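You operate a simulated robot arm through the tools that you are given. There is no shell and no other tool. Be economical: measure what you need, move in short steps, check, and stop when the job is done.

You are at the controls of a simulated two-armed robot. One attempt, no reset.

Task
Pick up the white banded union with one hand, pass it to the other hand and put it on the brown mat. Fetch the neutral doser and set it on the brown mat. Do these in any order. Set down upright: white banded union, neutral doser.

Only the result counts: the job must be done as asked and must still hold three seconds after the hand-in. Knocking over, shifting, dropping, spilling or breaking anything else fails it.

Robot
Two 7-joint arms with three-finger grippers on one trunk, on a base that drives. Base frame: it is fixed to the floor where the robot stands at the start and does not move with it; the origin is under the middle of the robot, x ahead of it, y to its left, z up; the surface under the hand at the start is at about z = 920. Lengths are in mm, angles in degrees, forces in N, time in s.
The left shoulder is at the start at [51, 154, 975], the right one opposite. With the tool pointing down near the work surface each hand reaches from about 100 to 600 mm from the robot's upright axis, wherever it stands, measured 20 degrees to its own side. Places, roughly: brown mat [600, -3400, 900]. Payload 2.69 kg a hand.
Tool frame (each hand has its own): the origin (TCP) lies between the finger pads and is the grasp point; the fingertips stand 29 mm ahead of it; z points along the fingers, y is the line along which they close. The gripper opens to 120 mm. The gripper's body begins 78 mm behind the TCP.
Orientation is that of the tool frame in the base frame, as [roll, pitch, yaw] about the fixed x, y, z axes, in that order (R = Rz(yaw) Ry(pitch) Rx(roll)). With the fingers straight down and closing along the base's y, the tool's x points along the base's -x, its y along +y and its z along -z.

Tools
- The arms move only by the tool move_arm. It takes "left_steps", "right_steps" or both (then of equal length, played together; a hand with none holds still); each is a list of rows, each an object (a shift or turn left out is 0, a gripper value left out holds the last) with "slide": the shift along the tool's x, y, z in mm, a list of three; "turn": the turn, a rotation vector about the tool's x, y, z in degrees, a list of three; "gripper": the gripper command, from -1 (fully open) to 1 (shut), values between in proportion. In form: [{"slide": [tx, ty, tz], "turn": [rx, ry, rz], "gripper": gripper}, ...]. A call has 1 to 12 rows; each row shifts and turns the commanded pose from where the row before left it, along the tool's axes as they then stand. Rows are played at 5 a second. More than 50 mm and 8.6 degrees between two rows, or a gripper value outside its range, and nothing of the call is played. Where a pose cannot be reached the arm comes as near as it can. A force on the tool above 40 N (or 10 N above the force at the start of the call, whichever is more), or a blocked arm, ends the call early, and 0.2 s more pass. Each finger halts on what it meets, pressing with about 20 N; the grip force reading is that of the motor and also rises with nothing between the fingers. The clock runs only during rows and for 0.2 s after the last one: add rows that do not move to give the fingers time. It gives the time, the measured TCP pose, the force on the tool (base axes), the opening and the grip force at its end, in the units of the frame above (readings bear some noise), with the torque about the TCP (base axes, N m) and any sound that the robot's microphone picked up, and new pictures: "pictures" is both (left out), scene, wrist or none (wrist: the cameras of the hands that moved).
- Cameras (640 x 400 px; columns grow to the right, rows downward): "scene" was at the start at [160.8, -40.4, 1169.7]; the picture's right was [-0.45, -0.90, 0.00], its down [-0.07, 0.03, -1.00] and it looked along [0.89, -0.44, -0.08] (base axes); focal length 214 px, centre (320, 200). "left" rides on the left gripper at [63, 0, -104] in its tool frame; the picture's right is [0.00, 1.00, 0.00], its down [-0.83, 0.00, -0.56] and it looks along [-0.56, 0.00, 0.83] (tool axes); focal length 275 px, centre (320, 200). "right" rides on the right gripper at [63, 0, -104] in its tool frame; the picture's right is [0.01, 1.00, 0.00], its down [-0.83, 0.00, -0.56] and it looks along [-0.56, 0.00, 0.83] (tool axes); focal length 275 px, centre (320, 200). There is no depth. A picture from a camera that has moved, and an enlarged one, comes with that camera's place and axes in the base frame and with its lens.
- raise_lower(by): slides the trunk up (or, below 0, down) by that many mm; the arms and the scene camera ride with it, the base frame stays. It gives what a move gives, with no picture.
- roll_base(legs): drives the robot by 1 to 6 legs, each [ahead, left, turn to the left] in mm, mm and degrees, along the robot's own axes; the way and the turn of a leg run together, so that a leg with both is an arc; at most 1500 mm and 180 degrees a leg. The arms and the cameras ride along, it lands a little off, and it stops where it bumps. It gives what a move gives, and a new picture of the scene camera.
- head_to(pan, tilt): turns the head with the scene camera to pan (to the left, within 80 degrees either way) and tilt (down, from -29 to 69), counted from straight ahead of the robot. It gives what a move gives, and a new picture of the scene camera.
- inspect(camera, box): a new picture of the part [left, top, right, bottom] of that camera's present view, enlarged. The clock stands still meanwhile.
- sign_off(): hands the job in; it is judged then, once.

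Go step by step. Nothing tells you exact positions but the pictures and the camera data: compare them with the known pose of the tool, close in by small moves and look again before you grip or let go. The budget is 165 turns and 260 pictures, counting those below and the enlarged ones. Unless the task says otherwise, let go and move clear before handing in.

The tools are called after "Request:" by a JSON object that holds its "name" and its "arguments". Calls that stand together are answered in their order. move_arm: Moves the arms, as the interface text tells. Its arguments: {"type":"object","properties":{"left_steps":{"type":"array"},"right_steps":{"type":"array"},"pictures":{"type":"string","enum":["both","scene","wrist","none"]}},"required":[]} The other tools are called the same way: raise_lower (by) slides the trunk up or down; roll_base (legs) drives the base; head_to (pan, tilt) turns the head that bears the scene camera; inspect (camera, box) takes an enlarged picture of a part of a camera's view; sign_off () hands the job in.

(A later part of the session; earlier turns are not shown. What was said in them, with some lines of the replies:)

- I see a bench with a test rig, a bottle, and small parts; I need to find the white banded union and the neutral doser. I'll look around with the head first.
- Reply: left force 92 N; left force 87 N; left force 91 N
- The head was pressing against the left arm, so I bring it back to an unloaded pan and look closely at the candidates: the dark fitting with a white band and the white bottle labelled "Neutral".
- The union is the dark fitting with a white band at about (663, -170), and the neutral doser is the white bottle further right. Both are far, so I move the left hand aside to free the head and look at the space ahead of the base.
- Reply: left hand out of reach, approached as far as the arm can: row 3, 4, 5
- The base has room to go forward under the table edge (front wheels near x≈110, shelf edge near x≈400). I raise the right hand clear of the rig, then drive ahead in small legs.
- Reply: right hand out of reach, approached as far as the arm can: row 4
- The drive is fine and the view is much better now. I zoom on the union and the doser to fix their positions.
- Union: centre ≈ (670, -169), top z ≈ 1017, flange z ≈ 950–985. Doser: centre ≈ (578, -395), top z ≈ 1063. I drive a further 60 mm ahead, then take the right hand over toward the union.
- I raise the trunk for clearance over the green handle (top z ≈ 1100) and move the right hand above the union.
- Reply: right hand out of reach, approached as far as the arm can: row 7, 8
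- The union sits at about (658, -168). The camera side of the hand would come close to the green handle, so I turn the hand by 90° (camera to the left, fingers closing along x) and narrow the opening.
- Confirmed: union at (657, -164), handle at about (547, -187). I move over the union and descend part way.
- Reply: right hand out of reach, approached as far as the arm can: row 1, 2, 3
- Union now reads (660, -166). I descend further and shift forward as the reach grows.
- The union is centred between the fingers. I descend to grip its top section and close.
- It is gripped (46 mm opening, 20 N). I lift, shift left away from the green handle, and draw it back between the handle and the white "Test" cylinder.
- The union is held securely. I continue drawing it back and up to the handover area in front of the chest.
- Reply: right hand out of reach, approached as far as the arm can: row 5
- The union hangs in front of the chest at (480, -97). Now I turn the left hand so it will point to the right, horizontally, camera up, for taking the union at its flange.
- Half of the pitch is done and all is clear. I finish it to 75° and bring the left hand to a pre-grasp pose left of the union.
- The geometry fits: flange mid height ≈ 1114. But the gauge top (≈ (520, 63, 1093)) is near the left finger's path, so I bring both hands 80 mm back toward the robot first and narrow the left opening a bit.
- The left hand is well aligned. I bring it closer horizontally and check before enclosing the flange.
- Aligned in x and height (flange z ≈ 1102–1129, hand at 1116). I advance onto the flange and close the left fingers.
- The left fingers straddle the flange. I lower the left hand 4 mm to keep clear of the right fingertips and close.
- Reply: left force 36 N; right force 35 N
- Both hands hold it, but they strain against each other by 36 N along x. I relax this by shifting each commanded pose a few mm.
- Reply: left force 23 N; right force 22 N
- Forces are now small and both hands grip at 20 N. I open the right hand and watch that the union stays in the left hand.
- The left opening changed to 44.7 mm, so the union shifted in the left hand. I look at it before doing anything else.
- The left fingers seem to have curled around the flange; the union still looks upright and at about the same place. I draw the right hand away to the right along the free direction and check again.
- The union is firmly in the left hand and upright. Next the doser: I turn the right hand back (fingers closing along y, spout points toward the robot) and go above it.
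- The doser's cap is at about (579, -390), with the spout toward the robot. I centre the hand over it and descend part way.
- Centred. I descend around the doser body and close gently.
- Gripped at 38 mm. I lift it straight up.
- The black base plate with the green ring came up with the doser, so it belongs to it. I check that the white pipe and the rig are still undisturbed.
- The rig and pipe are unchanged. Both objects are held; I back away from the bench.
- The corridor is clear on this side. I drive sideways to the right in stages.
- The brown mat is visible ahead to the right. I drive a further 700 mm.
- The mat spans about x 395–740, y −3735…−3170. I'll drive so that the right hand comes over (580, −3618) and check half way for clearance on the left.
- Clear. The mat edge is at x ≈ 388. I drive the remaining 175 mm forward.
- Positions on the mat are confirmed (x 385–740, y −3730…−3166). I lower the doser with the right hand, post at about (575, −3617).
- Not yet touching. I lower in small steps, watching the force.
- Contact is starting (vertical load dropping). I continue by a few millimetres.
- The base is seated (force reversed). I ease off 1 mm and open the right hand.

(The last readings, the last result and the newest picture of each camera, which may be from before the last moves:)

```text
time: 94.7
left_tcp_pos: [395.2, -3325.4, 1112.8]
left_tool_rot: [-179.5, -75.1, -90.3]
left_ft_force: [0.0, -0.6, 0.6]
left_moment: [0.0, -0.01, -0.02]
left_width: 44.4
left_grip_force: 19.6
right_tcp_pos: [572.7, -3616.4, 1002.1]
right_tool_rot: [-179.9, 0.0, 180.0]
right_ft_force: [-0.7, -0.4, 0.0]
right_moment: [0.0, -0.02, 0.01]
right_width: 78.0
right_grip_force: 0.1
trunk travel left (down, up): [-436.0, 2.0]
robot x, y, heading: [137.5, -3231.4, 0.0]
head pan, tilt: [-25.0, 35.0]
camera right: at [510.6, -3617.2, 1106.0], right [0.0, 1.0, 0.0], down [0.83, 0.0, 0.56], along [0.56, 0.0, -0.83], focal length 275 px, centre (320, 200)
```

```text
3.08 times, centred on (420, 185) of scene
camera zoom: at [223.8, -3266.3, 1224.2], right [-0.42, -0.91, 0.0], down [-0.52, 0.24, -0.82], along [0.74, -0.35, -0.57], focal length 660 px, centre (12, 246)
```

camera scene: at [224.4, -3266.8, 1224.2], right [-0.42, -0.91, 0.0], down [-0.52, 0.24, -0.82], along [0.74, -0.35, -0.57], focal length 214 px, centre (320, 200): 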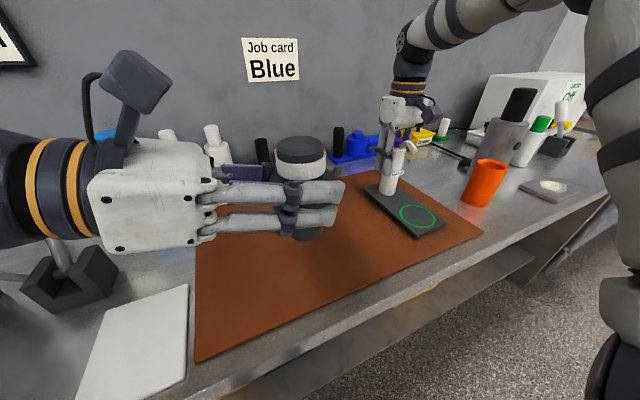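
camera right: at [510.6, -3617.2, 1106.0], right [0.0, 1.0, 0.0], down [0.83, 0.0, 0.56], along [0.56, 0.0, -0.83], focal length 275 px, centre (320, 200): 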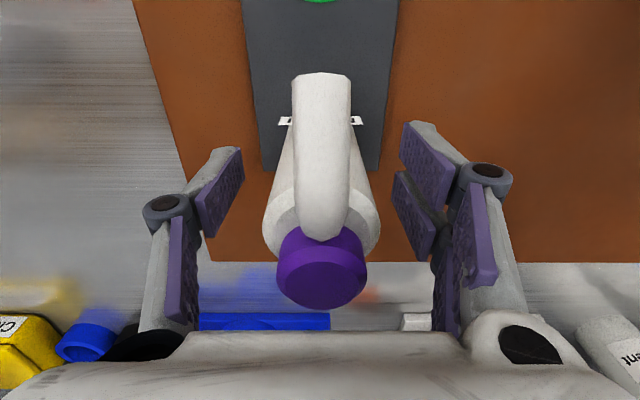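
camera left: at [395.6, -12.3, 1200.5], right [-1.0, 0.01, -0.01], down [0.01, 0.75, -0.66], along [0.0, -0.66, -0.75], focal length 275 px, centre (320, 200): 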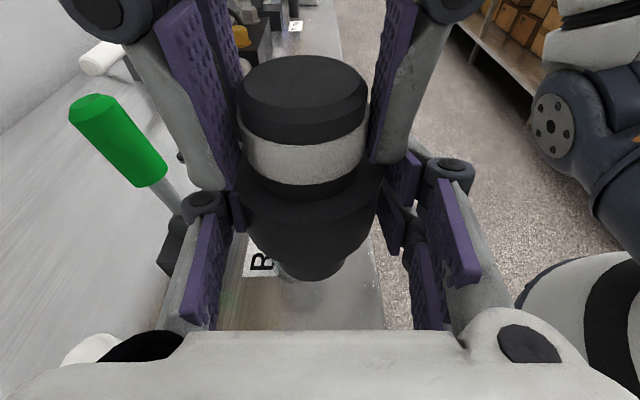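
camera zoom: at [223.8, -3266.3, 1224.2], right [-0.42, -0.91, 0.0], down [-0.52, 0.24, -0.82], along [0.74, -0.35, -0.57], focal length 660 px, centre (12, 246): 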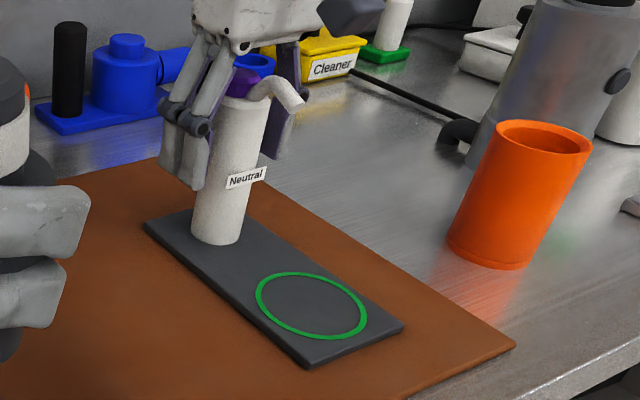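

The doser stands on the mat. I raise the right hand straight up and clear of it.

Request:
{"name": "move_arm", "arguments": {"right_steps": [{"slide": [0, 0, -15]}, {"slide": [0, 0, -25]}, {"slide": [0, 0, -30]}, {"slide": [0, 0, -30]}, {"slide": [0, 0, -30]}, {"slide": [10, 0, -20]}, {"slide": [30, -30, 0]}, {"slide": [30, -30, 0]}, {}], "pictures": "scene"}}

```text
time: 96.7
left_tcp_pos: [395.8, -3323.4, 1112.1]
left_tool_rot: [-179.7, -75.3, -90.2]
left_ft_force: [-0.5, 0.8, -0.2]
left_moment: [-0.01, 0.01, -0.02]
left_width: 44.2
left_grip_force: 20.3
right_tcp_pos: [502.8, -3678.0, 1148.4]
right_tool_rot: [179.9, 0.0, 180.0]
right_ft_force: [0.2, -0.2, -0.2]
right_moment: [0.01, 0.0, -0.01]
right_width: 78.2
right_grip_force: 0.1
trunk travel left (down, up): [-436.0, 2.0]
robot x, y, heading: [138.7, -3229.4, 0.3]
head pan, tilt: [-25.0, 35.0]
camera scene: at [224.3, -3266.1, 1224.1], right [-0.42, -0.91, 0.0], down [-0.52, 0.24, -0.82], along [0.74, -0.35, -0.57], focal length 214 px, centre (320, 200)
```

scene: 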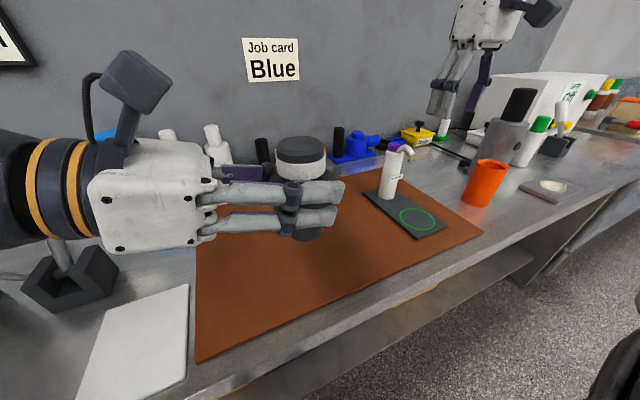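

The doser stands well on the mat, and the right hand is clear. Now I move the left hand with the union forward over the mat and lower it most of the way.

Request:
{"name": "move_arm", "arguments": {"left_steps": [{"slide": [-20.6, -25, 15.8]}, {"slide": [-20.6, -25, 15.8]}, {"slide": [-20.6, -25, 15.8]}, {"slide": [-23.2, 0, 6.2]}, {"slide": [-23.2, 0, 6.2]}, {}]}}

```text
time: 98.0
left_tcp_pos: [469.1, -3354.8, 994.3]
left_tool_rot: [-179.3, -75.1, -90.6]
left_ft_force: [-0.4, 0.4, 1.4]
left_moment: [0.04, -0.01, 0.02]
left_width: 44.1
left_grip_force: 20.5
right_tcp_pos: [502.6, -3676.7, 1149.4]
right_tool_rot: [-180.0, 0.1, 180.0]
right_ft_force: [0.0, 0.1, -0.4]
right_moment: [-0.02, -0.05, 0.0]
right_width: 78.1
right_grip_force: 0.1
trunk travel left (down, up): [-436.0, 2.0]
robot x, y, heading: [141.4, -3232.4, 0.0]
head pan, tilt: [-25.0, 35.0]
camera scene: at [223.6, -3266.3, 1224.3], right [-0.42, -0.91, 0.0], down [-0.52, 0.24, -0.82], along [0.74, -0.35, -0.57], focal length 214 px, centre (320, 200)
camera left: at [469.0, -3270.9, 1081.8], right [-1.0, 0.0, -0.01], down [0.01, 0.75, -0.66], along [0.01, -0.66, -0.75], focal length 275 px, centre (320, 200)
```

scene: 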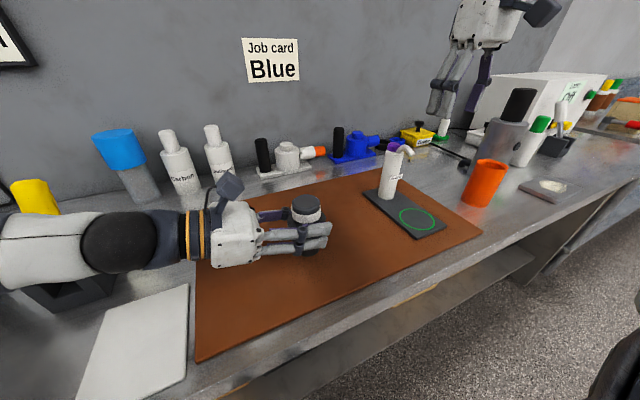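
left: 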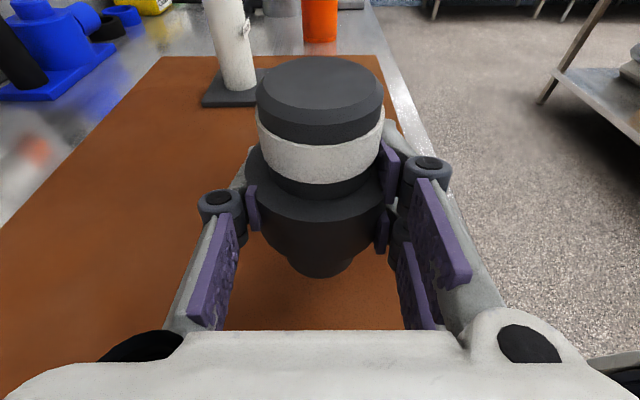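

The left wrist comes near the yellow-handled valve to the left of the mat. I look there before lowering further.

Request:
{"name": "head_to", "arguments": {"pan": 30, "tilt": 35}}

```text
time: 99.3
left_tcp_pos: [469.6, -3355.0, 994.2]
left_tool_rot: [-179.5, -75.2, -90.4]
left_ft_force: [0.5, -0.4, -0.1]
left_moment: [0.01, 0.01, 0.02]
left_width: 44.3
left_grip_force: 19.7
right_tcp_pos: [503.3, -3677.3, 1148.8]
right_tool_rot: [180.0, 0.1, -180.0]
right_ft_force: [-0.6, 0.2, -0.2]
right_moment: [0.02, 0.03, -0.01]
right_width: 77.9
right_grip_force: 0.0
trunk travel left (down, up): [-436.0, 2.0]
robot x, y, heading: [137.9, -3231.7, -0.1]
head pan, tilt: [30.0, 35.0]
camera scene: at [220.2, -3185.1, 1224.2], right [0.5, -0.87, 0.0], down [-0.5, -0.29, -0.82], along [0.71, 0.41, -0.57], focal length 214 px, centre (320, 200)
```

scene: 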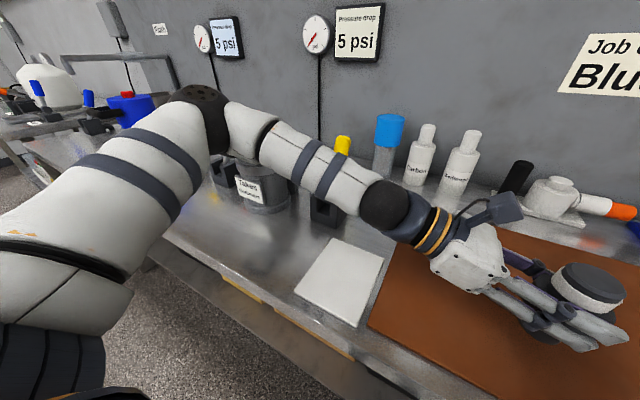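

The forearm and elbow have enough clearance to the valve and the jar for 30 mm more. I turn the head back and lower the union to near the mat.

Request:
{"name": "move_arm", "arguments": {"left_steps": [{"slide": [-9.7, 0, 2.6]}, {"slide": [-7.7, 0, 2]}, {}], "pictures": "wrist"}}

Request:
{"name": "head_to", "arguments": {"pan": -25, "tilt": 35}}

Request:
{"name": "inspect", "arguments": {"camera": "scene", "box": [230, 160, 370, 290]}}

```text
time: 100.1
left_tcp_pos: [467.9, -3355.4, 974.4]
left_tool_rot: [-179.5, -75.2, -90.2]
left_ft_force: [-0.7, 0.0, 0.3]
left_moment: [0.03, 0.0, -0.01]
left_width: 44.3
left_grip_force: 20.3
right_tcp_pos: [502.6, -3676.8, 1149.1]
right_tool_rot: [-180.0, 0.1, 179.9]
right_ft_force: [0.1, 0.2, 0.7]
right_moment: [0.01, -0.02, 0.0]
right_width: 78.1
right_grip_force: 0.0
trunk travel left (down, up): [-436.0, 2.0]
robot x, y, heading: [139.7, -3232.5, 0.2]
head pan, tilt: [30.0, 35.0]
camera left: at [469.1, -3270.9, 1063.0], right [-1.0, 0.0, -0.01], down [0.0, 0.75, -0.66], along [0.0, -0.66, -0.75], focal length 275 px, centre (320, 200)
```

left: 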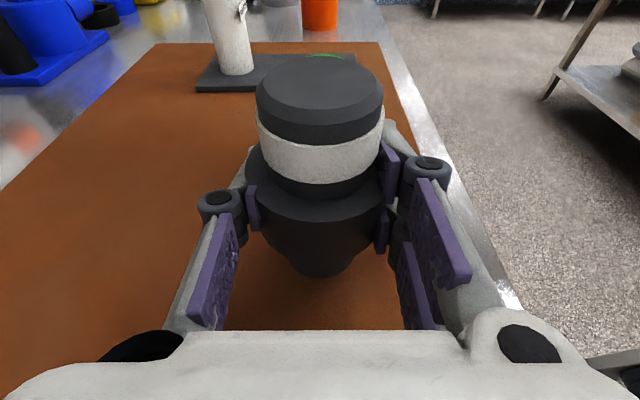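

```text
time: 101.3
left_tcp_pos: [468.9, -3354.9, 973.9]
left_tool_rot: [-179.5, -75.2, -90.4]
left_ft_force: [0.1, -0.2, 0.5]
left_moment: [-0.02, -0.01, 0.0]
left_width: 44.3
left_grip_force: 19.8
right_tcp_pos: [503.3, -3677.2, 1148.8]
right_tool_rot: [-180.0, 0.1, 179.9]
right_ft_force: [1.3, 0.0, 0.1]
right_moment: [0.02, 0.0, -0.02]
right_width: 78.1
right_grip_force: 0.2
trunk travel left (down, up): [-436.0, 2.0]
robot x, y, heading: [136.9, -3228.7, -0.0]
head pan, tilt: [-25.0, 35.0]
camera scene: at [223.9, -3266.2, 1224.2], right [-0.42, -0.91, 0.0], down [-0.52, 0.24, -0.82], along [0.74, -0.34, -0.57], focal length 214 px, centre (320, 200)
```

scene: 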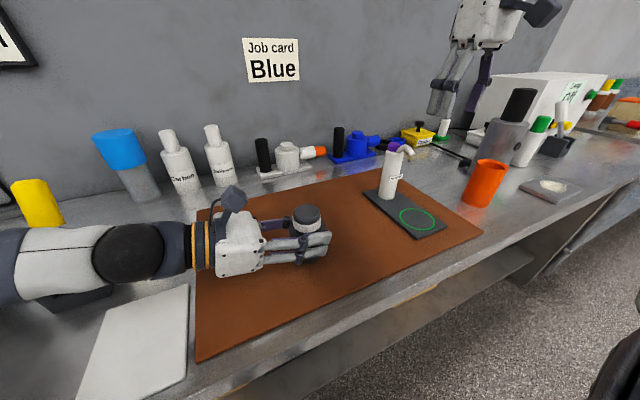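

```text
3.08 times, centred on (300, 225) of scene
camera zoom: at [223.9, -3266.2, 1224.2], right [-0.42, -0.91, 0.0], down [-0.52, 0.24, -0.82], along [0.74, -0.34, -0.57], focal length 660 px, centre (382, 123)
```

zoom: 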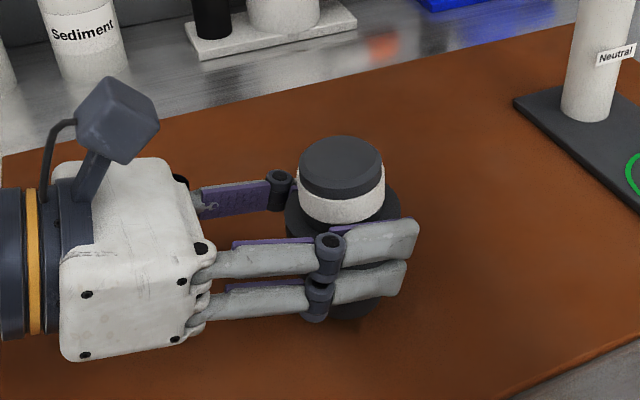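

The union looks upright and a little above the mat. I lower in 2–3 mm steps, watching the force.

Request:
{"name": "move_arm", "arguments": {"left_steps": [{"slide": [-2.9, 0, 0.8]}, {"slide": [-2.9, 0, 0.8]}, {}], "pictures": "none"}}

Request:
{"name": "move_arm", "arguments": {"left_steps": [{"slide": [-1.9, 0, 0.5]}, {"slide": [-1.9, 0, 0.5]}, {}], "pictures": "wrist"}}

```text
time: 102.1
left_tcp_pos: [469.8, -3356.1, 968.1]
left_tool_rot: [-178.9, -75.1, -91.1]
left_ft_force: [1.0, -0.2, 0.1]
left_moment: [0.0, 0.0, -0.02]
left_width: 44.1
left_grip_force: 19.8
right_tcp_pos: [501.6, -3677.3, 1149.2]
right_tool_rot: [179.9, 0.3, 180.0]
right_ft_force: [0.0, -0.7, 0.3]
right_moment: [-0.02, 0.03, 0.03]
right_width: 78.0
right_grip_force: 0.1
trunk travel left (down, up): [-436.0, 2.0]
robot x, y, heading: [139.9, -3229.9, 0.0]
head pan, tilt: [-25.0, 35.0]
```

```text
time: 102.9
left_tcp_pos: [466.9, -3356.8, 966.7]
left_tool_rot: [-178.4, -75.1, -91.5]
left_ft_force: [0.1, -0.5, -0.2]
left_moment: [0.0, -0.01, -0.03]
left_width: 44.3
left_grip_force: 19.5
right_tcp_pos: [501.7, -3679.7, 1149.4]
right_tool_rot: [179.8, 0.3, 180.0]
right_ft_force: [-0.3, 0.5, -0.4]
right_moment: [-0.02, 0.02, -0.02]
right_width: 78.0
right_grip_force: 0.1
trunk travel left (down, up): [-436.0, 2.0]
robot x, y, heading: [136.7, -3229.1, 0.1]
head pan, tilt: [-25.0, 35.0]
camera left: at [466.9, -3272.9, 1054.7], right [-1.0, 0.0, -0.01], down [0.01, 0.75, -0.66], along [0.01, -0.66, -0.75], focal length 275 px, centre (320, 200)
```

left: 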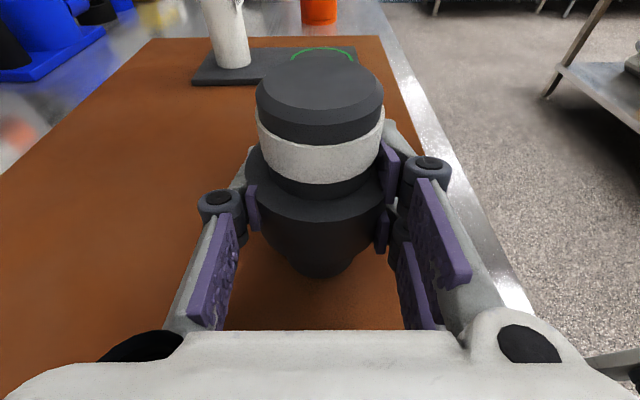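

The tool pose deviates slightly from the command without force at the wrist; the left arm may be touching something. I look at the left side.

Request:
{"name": "head_to", "arguments": {"pan": 30, "tilt": 35}}

Request:
{"name": "inspect", "arguments": {"camera": "scene", "box": [180, 80, 420, 260]}}

```text
time: 104.2
left_tcp_pos: [468.0, -3358.0, 965.0]
left_tool_rot: [-178.8, -75.0, -91.1]
left_ft_force: [1.1, 0.3, -0.7]
left_moment: [0.0, 0.03, -0.01]
left_width: 44.6
left_grip_force: 19.7
right_tcp_pos: [499.7, -3679.1, 1150.7]
right_tool_rot: [179.8, 0.3, -180.0]
right_ft_force: [-0.3, 0.2, -0.8]
right_moment: [0.0, -0.04, -0.04]
right_width: 78.0
right_grip_force: 0.0
trunk travel left (down, up): [-436.0, 2.0]
robot x, y, heading: [136.7, -3227.7, 0.2]
head pan, tilt: [30.0, 35.0]
camera scene: at [216.5, -3187.9, 1224.6], right [0.5, -0.87, 0.0], down [-0.49, -0.29, -0.82], along [0.71, 0.41, -0.57], focal length 214 px, centre (320, 200)
```

scene: 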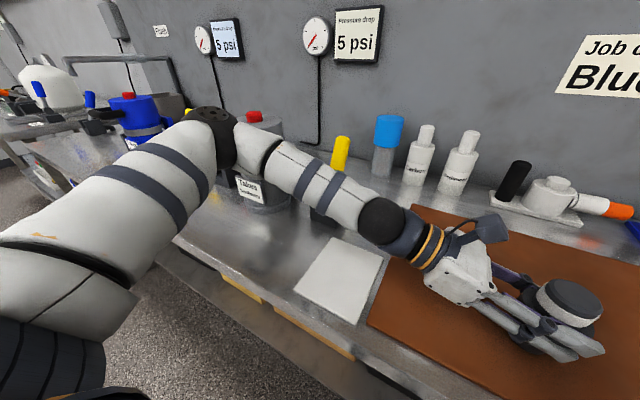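

```text
2.22 times, centred on (300, 170) of scene
camera zoom: at [216.5, -3187.9, 1224.6], right [0.5, -0.87, 0.0], down [-0.49, -0.29, -0.82], along [0.71, 0.41, -0.57], focal length 477 px, centre (364, 267)
```

zoom: 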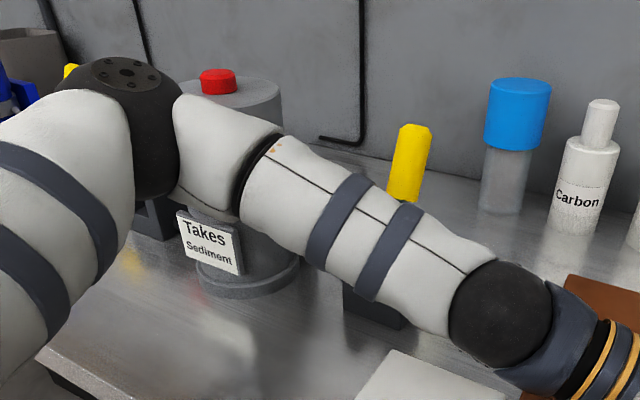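

The left elbow has come down close to the jar (and the trunk gave way slightly), so I raise the hand again at once and will swing the hand to point more forward, which brings the elbow away from the jar.

Request:
{"name": "move_arm", "arguments": {"left_steps": [{"slide": [5.8, 0, -1.5]}, {"slide": [12, 0, -3.2]}, {"slide": [19, 0, -5]}, {"slide": [19, 0, -5]}, {}], "pictures": "scene"}}

Request:
{"name": "inspect", "arguments": {"camera": "scene", "box": [180, 80, 420, 260]}}

```text
time: 105.4
left_tcp_pos: [470.1, -3354.1, 1021.0]
left_tool_rot: [-179.8, -75.1, -90.2]
left_ft_force: [-1.1, 0.2, -0.3]
left_moment: [-0.03, 0.0, -0.01]
left_width: 44.2
left_grip_force: 19.6
right_tcp_pos: [502.6, -3677.0, 1148.7]
right_tool_rot: [-180.0, 0.0, 180.0]
right_ft_force: [-0.1, -0.3, -0.2]
right_moment: [0.0, -0.01, -0.01]
right_width: 78.0
right_grip_force: 0.1
trunk travel left (down, up): [-436.0, 2.0]
robot x, y, heading: [138.2, -3228.8, 0.2]
head pan, tilt: [30.0, 35.0]
camera scene: at [220.4, -3185.0, 1224.2], right [0.5, -0.87, 0.0], down [-0.5, -0.29, -0.82], along [0.71, 0.41, -0.57], focal length 214 px, centre (320, 200)
```

scene: 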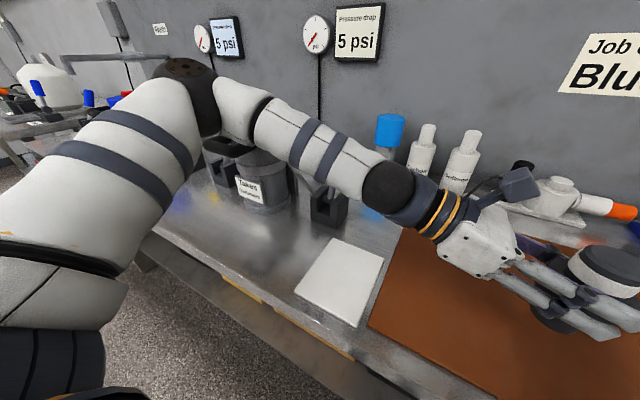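

```text
2.22 times, centred on (300, 170) of scene
camera zoom: at [220.4, -3185.0, 1224.2], right [0.5, -0.87, 0.0], down [-0.5, -0.29, -0.82], along [0.71, 0.41, -0.57], focal length 477 px, centre (364, 267)
```

zoom: 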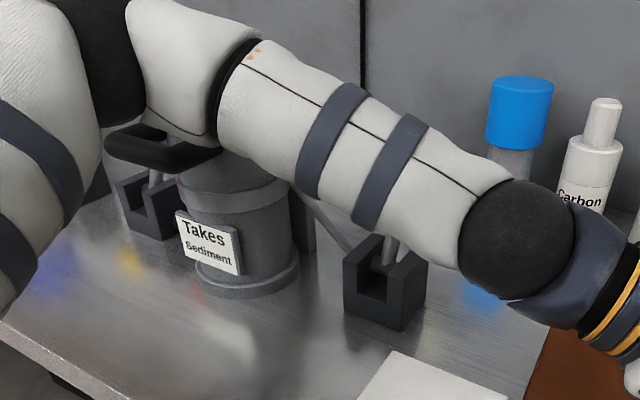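

The jar is unmoved. I swing the left hand about the vertical so it points forward-right.

Request:
{"name": "move_arm", "arguments": {"left_steps": [{"turn": [7.73, 0, -2.06]}, {"turn": [7.73, 0, -2.06]}, {"turn": [7.73, 0, -2.06]}, {"turn": [7.73, 0, -2.06]}, {}], "pictures": "scene"}}

```text
time: 106.6
left_tcp_pos: [465.3, -3357.0, 1022.9]
left_tool_rot: [-179.4, -75.3, -58.5]
left_ft_force: [1.0, 0.8, 1.0]
left_moment: [-0.02, 0.03, 0.0]
left_width: 44.6
left_grip_force: 20.0
right_tcp_pos: [498.9, -3680.5, 1149.1]
right_tool_rot: [180.0, 0.2, -180.0]
right_ft_force: [0.3, 0.2, -0.6]
right_moment: [0.04, -0.01, -0.01]
right_width: 78.1
right_grip_force: 0.0
trunk travel left (down, up): [-436.0, 2.0]
robot x, y, heading: [141.2, -3232.1, -0.1]
head pan, tilt: [30.0, 35.0]
camera scene: at [216.6, -3187.5, 1224.4], right [0.5, -0.87, 0.0], down [-0.49, -0.29, -0.82], along [0.71, 0.41, -0.57], focal length 214 px, centre (320, 200)
```

scene: 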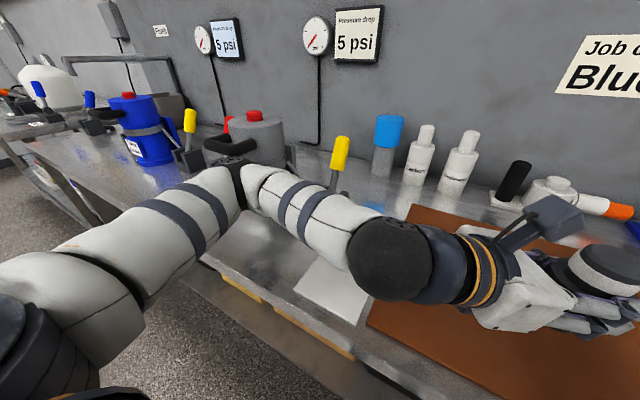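

The elbow dropped lower instead and the trunk shifted again; I reverse this rotation right away.

Request:
{"name": "move_arm", "arguments": {"left_steps": [{"turn": [-7.73, 0, 2.06]}, {"turn": [-7.73, 0, 2.06]}, {"turn": [-7.73, 0, 2.06]}, {"turn": [-7.73, 0, 2.06]}, {}], "pictures": "scene"}}

Request:
{"name": "inspect", "arguments": {"camera": "scene", "box": [180, 80, 420, 260]}}

```text
time: 107.8
left_tcp_pos: [470.8, -3354.3, 1022.3]
left_tool_rot: [-179.6, -75.2, -90.4]
left_ft_force: [-0.4, 1.0, 0.7]
left_moment: [-0.01, 0.02, -0.03]
left_width: 44.5
left_grip_force: 20.1
right_tcp_pos: [503.9, -3676.6, 1149.1]
right_tool_rot: [-180.0, 0.1, 180.0]
right_ft_force: [0.3, -0.6, -0.9]
right_moment: [0.01, 0.0, 0.04]
right_width: 77.7
right_grip_force: 0.0
trunk travel left (down, up): [-436.0, 2.0]
robot x, y, heading: [139.6, -3228.9, -0.0]
head pan, tilt: [30.0, 35.0]
camera scene: at [220.4, -3184.8, 1224.2], right [0.5, -0.87, 0.0], down [-0.5, -0.29, -0.82], along [0.71, 0.41, -0.57], focal length 214 px, centre (320, 200)
```

scene: 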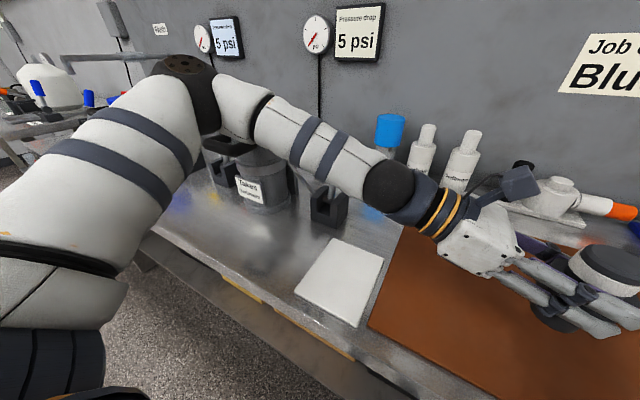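

```text
2.22 times, centred on (300, 170) of scene
camera zoom: at [220.4, -3184.8, 1224.2], right [0.5, -0.87, 0.0], down [-0.5, -0.29, -0.82], along [0.71, 0.41, -0.57], focal length 477 px, centre (364, 267)
```

zoom: 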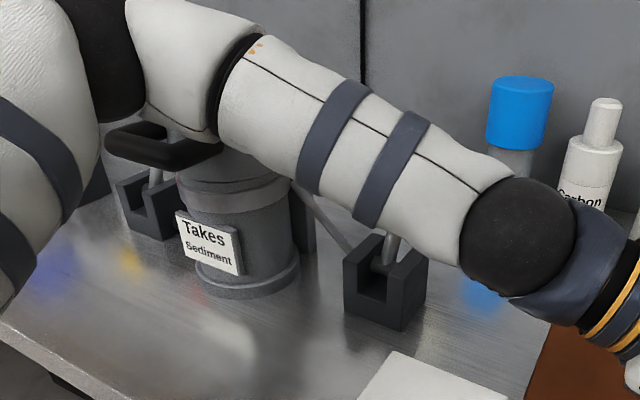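

The jar is unmoved and the arm is clear. Better: shift the whole robot 130 mm to the right so the left elbow is away from the jar; first I pull the empty right hand back.

Request:
{"name": "move_arm", "arguments": {"right_steps": [{"slide": [35, 0, 0]}, {"slide": [35, 0, 0]}, {"slide": [30, 0, 0]}, {}], "pictures": "none"}}

Request:
{"name": "roll_base", "arguments": {"legs": [[0, -130, 0]]}}

Request:
{"name": "head_to", "arguments": {"pan": -25, "tilt": 35}}

```text
time: 108.8
left_tcp_pos: [470.8, -3354.5, 1022.3]
left_tool_rot: [-179.7, -75.2, -90.3]
left_ft_force: [-0.5, 0.2, -0.6]
left_moment: [0.02, 0.05, 0.02]
left_width: 44.6
left_grip_force: 20.4
right_tcp_pos: [401.5, -3678.1, 1150.9]
right_tool_rot: [-180.0, 0.0, -180.0]
right_ft_force: [1.0, 0.5, 0.6]
right_moment: [0.06, 0.01, -0.02]
right_width: 78.0
right_grip_force: 0.1
trunk travel left (down, up): [-436.0, 2.0]
robot x, y, heading: [140.4, -3226.5, 0.2]
head pan, tilt: [30.0, 35.0]
```

```text
time: 110.4
left_tcp_pos: [470.9, -3486.5, 1022.6]
left_tool_rot: [-179.6, -75.2, -90.4]
left_ft_force: [0.1, -0.4, 0.4]
left_moment: [-0.02, -0.04, -0.02]
left_width: 44.5
left_grip_force: 19.5
right_tcp_pos: [402.3, -3808.0, 1149.5]
right_tool_rot: [180.0, 0.2, -180.0]
right_ft_force: [-0.8, 0.1, 0.4]
right_moment: [0.0, 0.01, 0.0]
right_width: 78.0
right_grip_force: 0.1
trunk travel left (down, up): [-436.0, 2.0]
robot x, y, heading: [137.1, -3360.7, -0.2]
head pan, tilt: [30.0, 35.0]
camera scene: at [220.3, -3317.1, 1224.3], right [0.5, -0.87, 0.0], down [-0.5, -0.29, -0.82], along [0.71, 0.41, -0.57], focal length 214 px, centre (320, 200)
```

scene: 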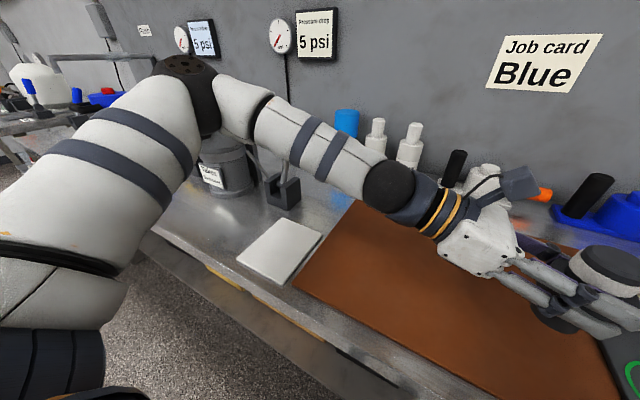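

```text
time: 111.7
left_tcp_pos: [470.6, -3486.4, 1021.8]
left_tool_rot: [-179.6, -75.2, -90.4]
left_ft_force: [0.3, -0.5, -0.7]
left_moment: [0.0, 0.01, 0.05]
left_width: 44.8
left_grip_force: 20.3
right_tcp_pos: [401.9, -3808.5, 1149.0]
right_tool_rot: [180.0, 0.1, -180.0]
right_ft_force: [-0.7, -0.1, 0.2]
right_moment: [-0.03, 0.01, -0.03]
right_width: 78.1
right_grip_force: 0.0
trunk travel left (down, up): [-436.0, 2.0]
robot x, y, heading: [142.0, -3360.4, 0.1]
head pan, tilt: [-25.0, 35.0]
camera scene: at [224.0, -3397.9, 1224.2], right [-0.42, -0.91, 0.0], down [-0.52, 0.24, -0.82], along [0.74, -0.35, -0.57], focal length 214 px, centre (320, 200)
```

scene: 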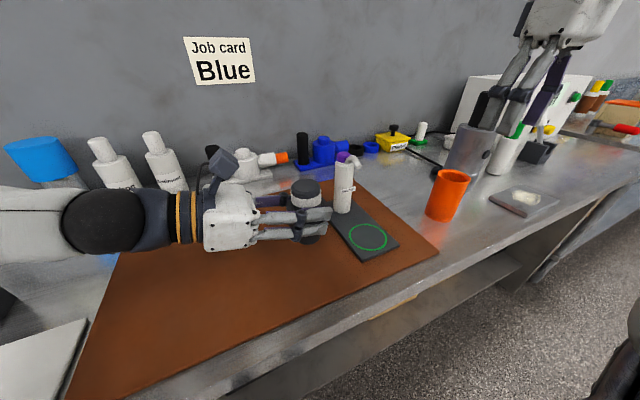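

Now there is free space around the left arm. I lower again to just above the mat and check for any unwanted shift.

Request:
{"name": "move_arm", "arguments": {"left_steps": [{"slide": [-15, 0, 4]}, {"slide": [-15, 0, 4]}, {"slide": [-14.5, 0, 3.8]}, {}], "pictures": "none"}}

Request:
{"name": "head_to", "arguments": {"pan": 30, "tilt": 35}}

```text
time: 112.7
left_tcp_pos: [470.9, -3486.9, 976.5]
left_tool_rot: [-179.5, -75.2, -90.5]
left_ft_force: [-0.6, -0.4, 0.1]
left_moment: [0.01, 0.02, 0.01]
left_width: 44.5
left_grip_force: 20.3
right_tcp_pos: [401.0, -3809.0, 1149.9]
right_tool_rot: [-180.0, 0.1, 180.0]
right_ft_force: [0.6, -1.0, 0.3]
right_moment: [0.0, -0.01, -0.01]
right_width: 78.2
right_grip_force: 0.0
trunk travel left (down, up): [-436.0, 2.0]
robot x, y, heading: [140.5, -3361.0, 0.1]
head pan, tilt: [-25.0, 35.0]
```

```text
time: 113.9
left_tcp_pos: [470.7, -3486.5, 976.3]
left_tool_rot: [-179.7, -75.2, -90.5]
left_ft_force: [0.7, -0.3, 0.7]
left_moment: [0.01, -0.01, 0.02]
left_width: 44.5
left_grip_force: 19.7
right_tcp_pos: [401.5, -3808.7, 1149.6]
right_tool_rot: [-179.9, 0.1, 180.0]
right_ft_force: [-0.3, -0.2, -0.7]
right_moment: [-0.02, -0.02, -0.01]
right_width: 77.9
right_grip_force: 0.0
trunk travel left (down, up): [-436.0, 2.0]
robot x, y, heading: [141.1, -3364.0, -0.0]
head pan, tilt: [30.0, 35.0]
camera scene: at [220.4, -3316.8, 1224.2], right [0.5, -0.87, 0.0], down [-0.5, -0.29, -0.82], along [0.71, 0.41, -0.57], focal length 214 px, centre (320, 200)
```

scene: 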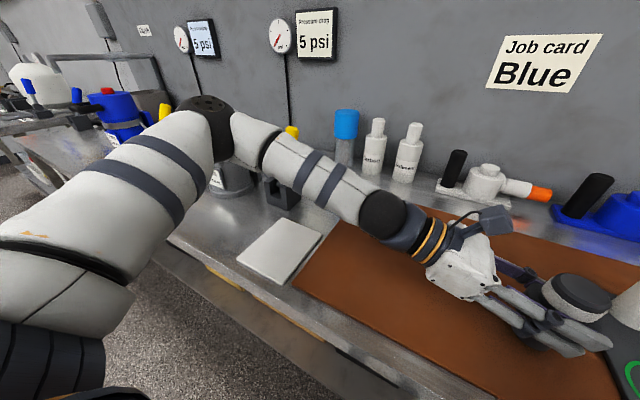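

No shift this time. I continue lowering in small steps.

Request:
{"name": "move_arm", "arguments": {"left_steps": [{"slide": [-2.9, 0, 0.8]}, {"slide": [-2.9, 0, 0.8]}, {"slide": [-1.9, 0, 0.5]}, {}], "pictures": "none"}}

Request:
{"name": "move_arm", "arguments": {"left_steps": [{"slide": [-1.9, 0, 0.5]}, {"slide": [-1.9, 0, 0.5]}, {}], "pictures": "both"}}

```text
time: 114.9
left_tcp_pos: [469.3, -3486.1, 967.6]
left_tool_rot: [-179.5, -75.2, -90.4]
left_ft_force: [-0.6, -0.8, -0.1]
left_moment: [0.03, -0.01, -0.02]
left_width: 44.6
left_grip_force: 20.0
right_tcp_pos: [402.1, -3808.7, 1150.2]
right_tool_rot: [180.0, 0.1, -180.0]
right_ft_force: [-0.1, 0.7, 0.7]
right_moment: [0.02, 0.0, -0.02]
right_width: 78.0
right_grip_force: 0.1
trunk travel left (down, up): [-436.0, 2.0]
robot x, y, heading: [139.8, -3360.9, -0.2]
head pan, tilt: [30.0, 35.0]
```

```text
time: 115.7
left_tcp_pos: [470.8, -3486.8, 963.7]
left_tool_rot: [-179.4, -75.2, -90.4]
left_ft_force: [0.6, 0.5, -0.3]
left_moment: [0.01, 0.02, 0.0]
left_width: 44.3
left_grip_force: 19.9
right_tcp_pos: [401.7, -3808.2, 1150.6]
right_tool_rot: [180.0, 0.1, -180.0]
right_ft_force: [0.3, -0.6, 0.4]
right_moment: [-0.02, 0.03, 0.01]
right_width: 78.0
right_grip_force: 0.1
trunk travel left (down, up): [-436.0, 2.0]
robot x, y, heading: [141.9, -3357.7, -0.0]
head pan, tilt: [30.0, 35.0]
camera scene: at [220.3, -3316.7, 1224.2], right [0.5, -0.87, 0.0], down [-0.5, -0.29, -0.82], along [0.71, 0.41, -0.57], focal length 214 px, centre (320, 200)
camera left: at [469.3, -3402.8, 1052.4], right [-1.0, 0.0, -0.01], down [0.0, 0.75, -0.66], along [0.0, -0.66, -0.75], focal length 275 px, centre (320, 200)
```

scene: 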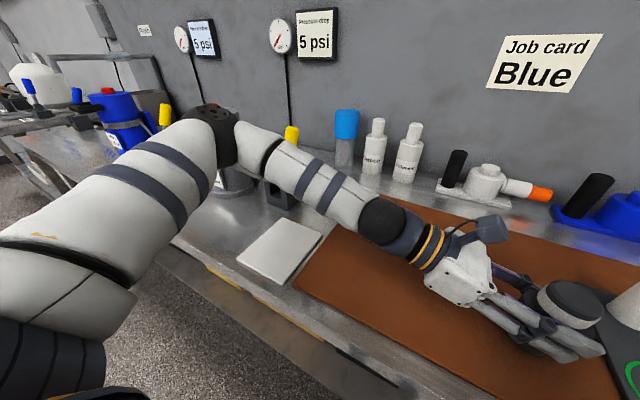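
left: 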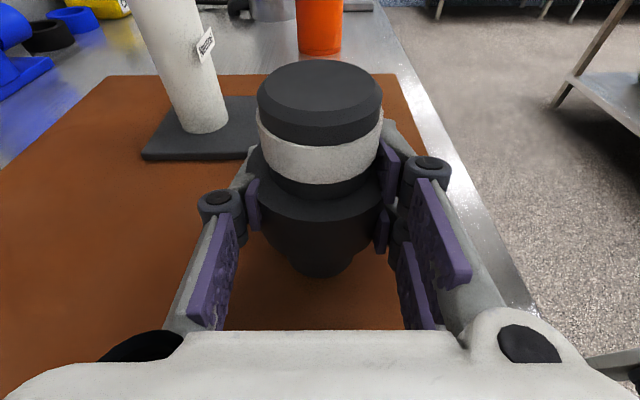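

Request:
{"name": "move_arm", "arguments": {"left_steps": [{"slide": [-1.9, 0, 0.5]}, {"slide": [-1.9, 0, 0.5]}, {}], "pictures": "none"}}

Request:
{"name": "inspect", "arguments": {"camera": "left", "box": [220, 200, 420, 320]}}

```text
time: 116.5
left_tcp_pos: [470.0, -3487.9, 962.9]
left_tool_rot: [-179.0, -75.4, -91.1]
left_ft_force: [2.1, 0.6, 13.6]
left_moment: [0.15, 0.17, -0.01]
left_width: 44.6
left_grip_force: 19.9
right_tcp_pos: [400.8, -3808.0, 1151.1]
right_tool_rot: [-180.0, 0.3, 180.0]
right_ft_force: [-0.2, 0.5, -0.6]
right_moment: [-0.02, -0.01, 0.05]
right_width: 78.0
right_grip_force: 0.0
trunk travel left (down, up): [-436.0, 2.0]
robot x, y, heading: [143.1, -3364.4, 0.2]
head pan, tilt: [30.0, 35.0]
```

```text
3.20 times, centred on (320, 260) of left
camera zoom: at [469.4, -3402.7, 1050.2], right [-1.0, 0.0, -0.01], down [0.01, 0.75, -0.66], along [0.01, -0.66, -0.75], focal length 881 px, centre (320, 8)
```

zoom: 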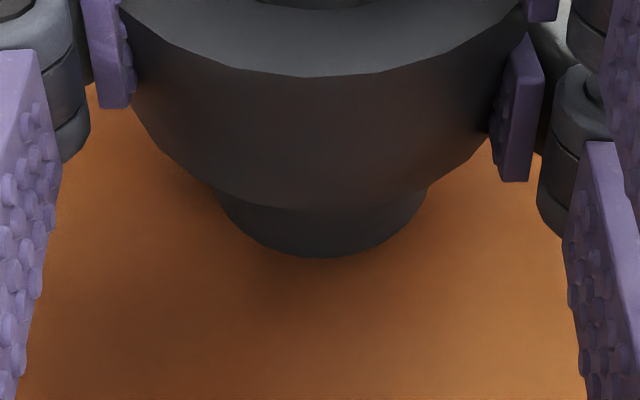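

The union touches the mat (13.6 N up) and is upright within measurement accuracy. I ease slightly and open the left hand gradually.

Request:
{"name": "move_arm", "arguments": {"left_steps": [{"slide": [0.8, 0, -0.2]}, {"gripper": 0.2}, {"gripper": 0.1}, {"gripper": 0.0}, {"gripper": -0.2}, {"gripper": -0.5}, {"gripper": -0.5}], "pictures": "wrist"}}

```text
time: 118.1
left_tcp_pos: [470.8, -3487.3, 961.4]
left_tool_rot: [-179.6, -75.2, -90.5]
left_ft_force: [0.1, 0.0, -0.4]
left_moment: [0.06, 0.02, -0.02]
left_width: 89.7
left_grip_force: 0.1
right_tcp_pos: [401.8, -3808.3, 1150.2]
right_tool_rot: [180.0, 0.0, 179.9]
right_ft_force: [-0.2, -0.4, 1.0]
right_moment: [0.0, 0.01, 0.01]
right_width: 78.2
right_grip_force: 0.1
trunk travel left (down, up): [-436.0, 2.0]
robot x, y, heading: [138.8, -3360.7, 0.1]
head pan, tilt: [30.0, 35.0]
camera left: at [470.1, -3402.7, 1049.1], right [-1.0, 0.0, -0.01], down [0.0, 0.75, -0.66], along [0.0, -0.66, -0.75], focal length 275 px, centre (320, 200)
```

left: 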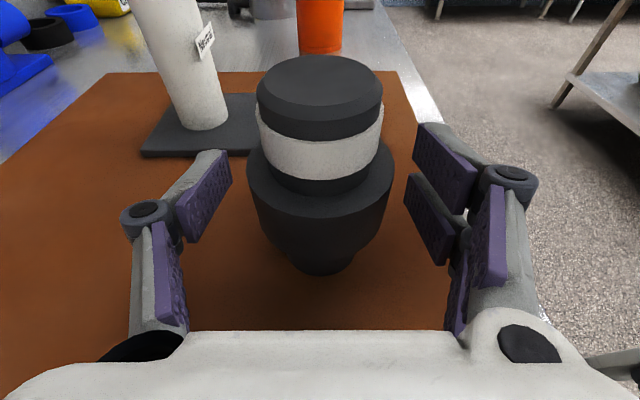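

The union stands free. I withdraw the left hand backward along its fingers and then raise it.

Request:
{"name": "move_arm", "arguments": {"left_steps": [{"slide": [0, 0, -10]}, {"slide": [0, 0, -15]}, {"slide": [0, 0, -20]}, {"slide": [0, 0, -20]}, {"slide": [5, 0, -20]}, {"slide": [25, 0, -15]}, {"slide": [30, 0, -8]}, {"slide": [30, 0, -8]}, {"slide": [30, 0, -8]}, {}], "pictures": "both"}}

Request:
{"name": "head_to", "arguments": {"pan": -25, "tilt": 35}}

```text
time: 120.3
left_tcp_pos: [471.1, -3398.9, 1109.3]
left_tool_rot: [-179.8, -75.2, -90.0]
left_ft_force: [0.7, 0.6, 0.0]
left_moment: [-0.01, -0.02, 0.0]
left_width: 90.0
left_grip_force: 0.1
right_tcp_pos: [404.2, -3809.3, 1149.8]
right_tool_rot: [180.0, 0.0, -180.0]
right_ft_force: [0.9, 0.1, 0.0]
right_moment: [0.01, 0.01, 0.01]
right_width: 78.1
right_grip_force: 0.1
trunk travel left (down, up): [-436.0, 2.0]
robot x, y, heading: [140.5, -3363.5, -0.1]
head pan, tilt: [30.0, 35.0]
camera scene: at [220.6, -3316.6, 1224.2], right [0.5, -0.87, 0.0], down [-0.5, -0.29, -0.82], along [0.71, 0.41, -0.57], focal length 214 px, centre (320, 200)
camera left: at [470.3, -3314.6, 1197.3], right [-1.0, 0.0, -0.01], down [0.0, 0.75, -0.66], along [0.0, -0.66, -0.75], focal length 275 px, centre (320, 200)
```

scene: 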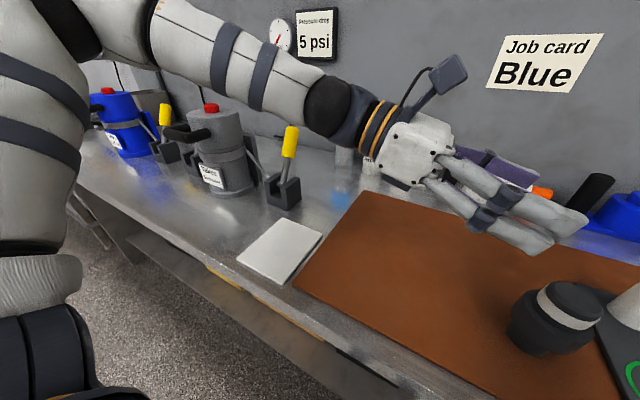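
left: 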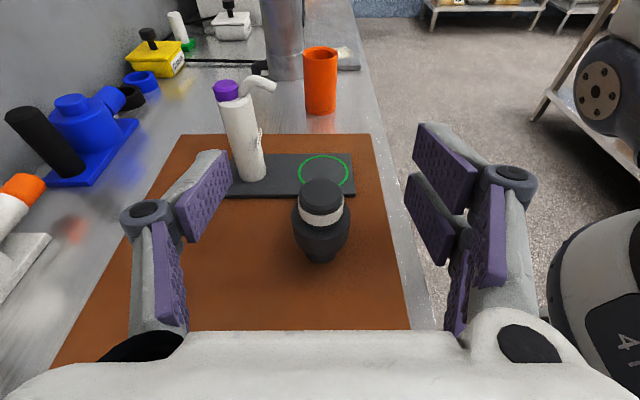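

```text
time: 121.5
left_tcp_pos: [468.9, -3399.9, 1109.5]
left_tool_rot: [-179.6, -75.2, -90.4]
left_ft_force: [-0.8, 0.4, 0.1]
left_moment: [-0.01, -0.02, 0.0]
left_width: 89.8
left_grip_force: 0.1
right_tcp_pos: [402.8, -3807.6, 1150.0]
right_tool_rot: [-180.0, 0.1, -180.0]
right_ft_force: [-0.2, -0.1, 0.0]
right_moment: [-0.02, -0.02, -0.01]
right_width: 77.7
right_grip_force: 0.1
trunk travel left (down, up): [-436.0, 2.0]
robot x, y, heading: [138.1, -3359.5, -0.2]
head pan, tilt: [-25.0, 35.0]
camera scene: at [223.9, -3397.8, 1224.2], right [-0.42, -0.91, 0.0], down [-0.52, 0.24, -0.82], along [0.74, -0.35, -0.57], focal length 214 px, centre (320, 200)
```

scene: 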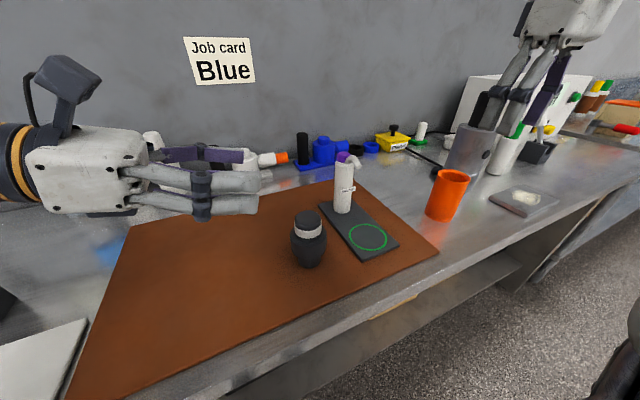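

Both the white banded union and the neutral doser stand upright on the brown mat, with both hands open and clear and nothing else disturbed. I hand in.

Request:
{"name": "sign_off", "arguments": {}}

```text
The job is handed in.
```

The white banded union was picked up with the right hand, passed to the left, and set upright on the brown mat. The neutral doser, with its base plate, stands upright beside it.

While I lowered the union, the left arm deviated slightly and the trunk shifted a few millimetres. I think the elbow touched the "Takes Sediment" jar. I backed off and moved the robot over. The jar had not moved in the pictures afterwards.
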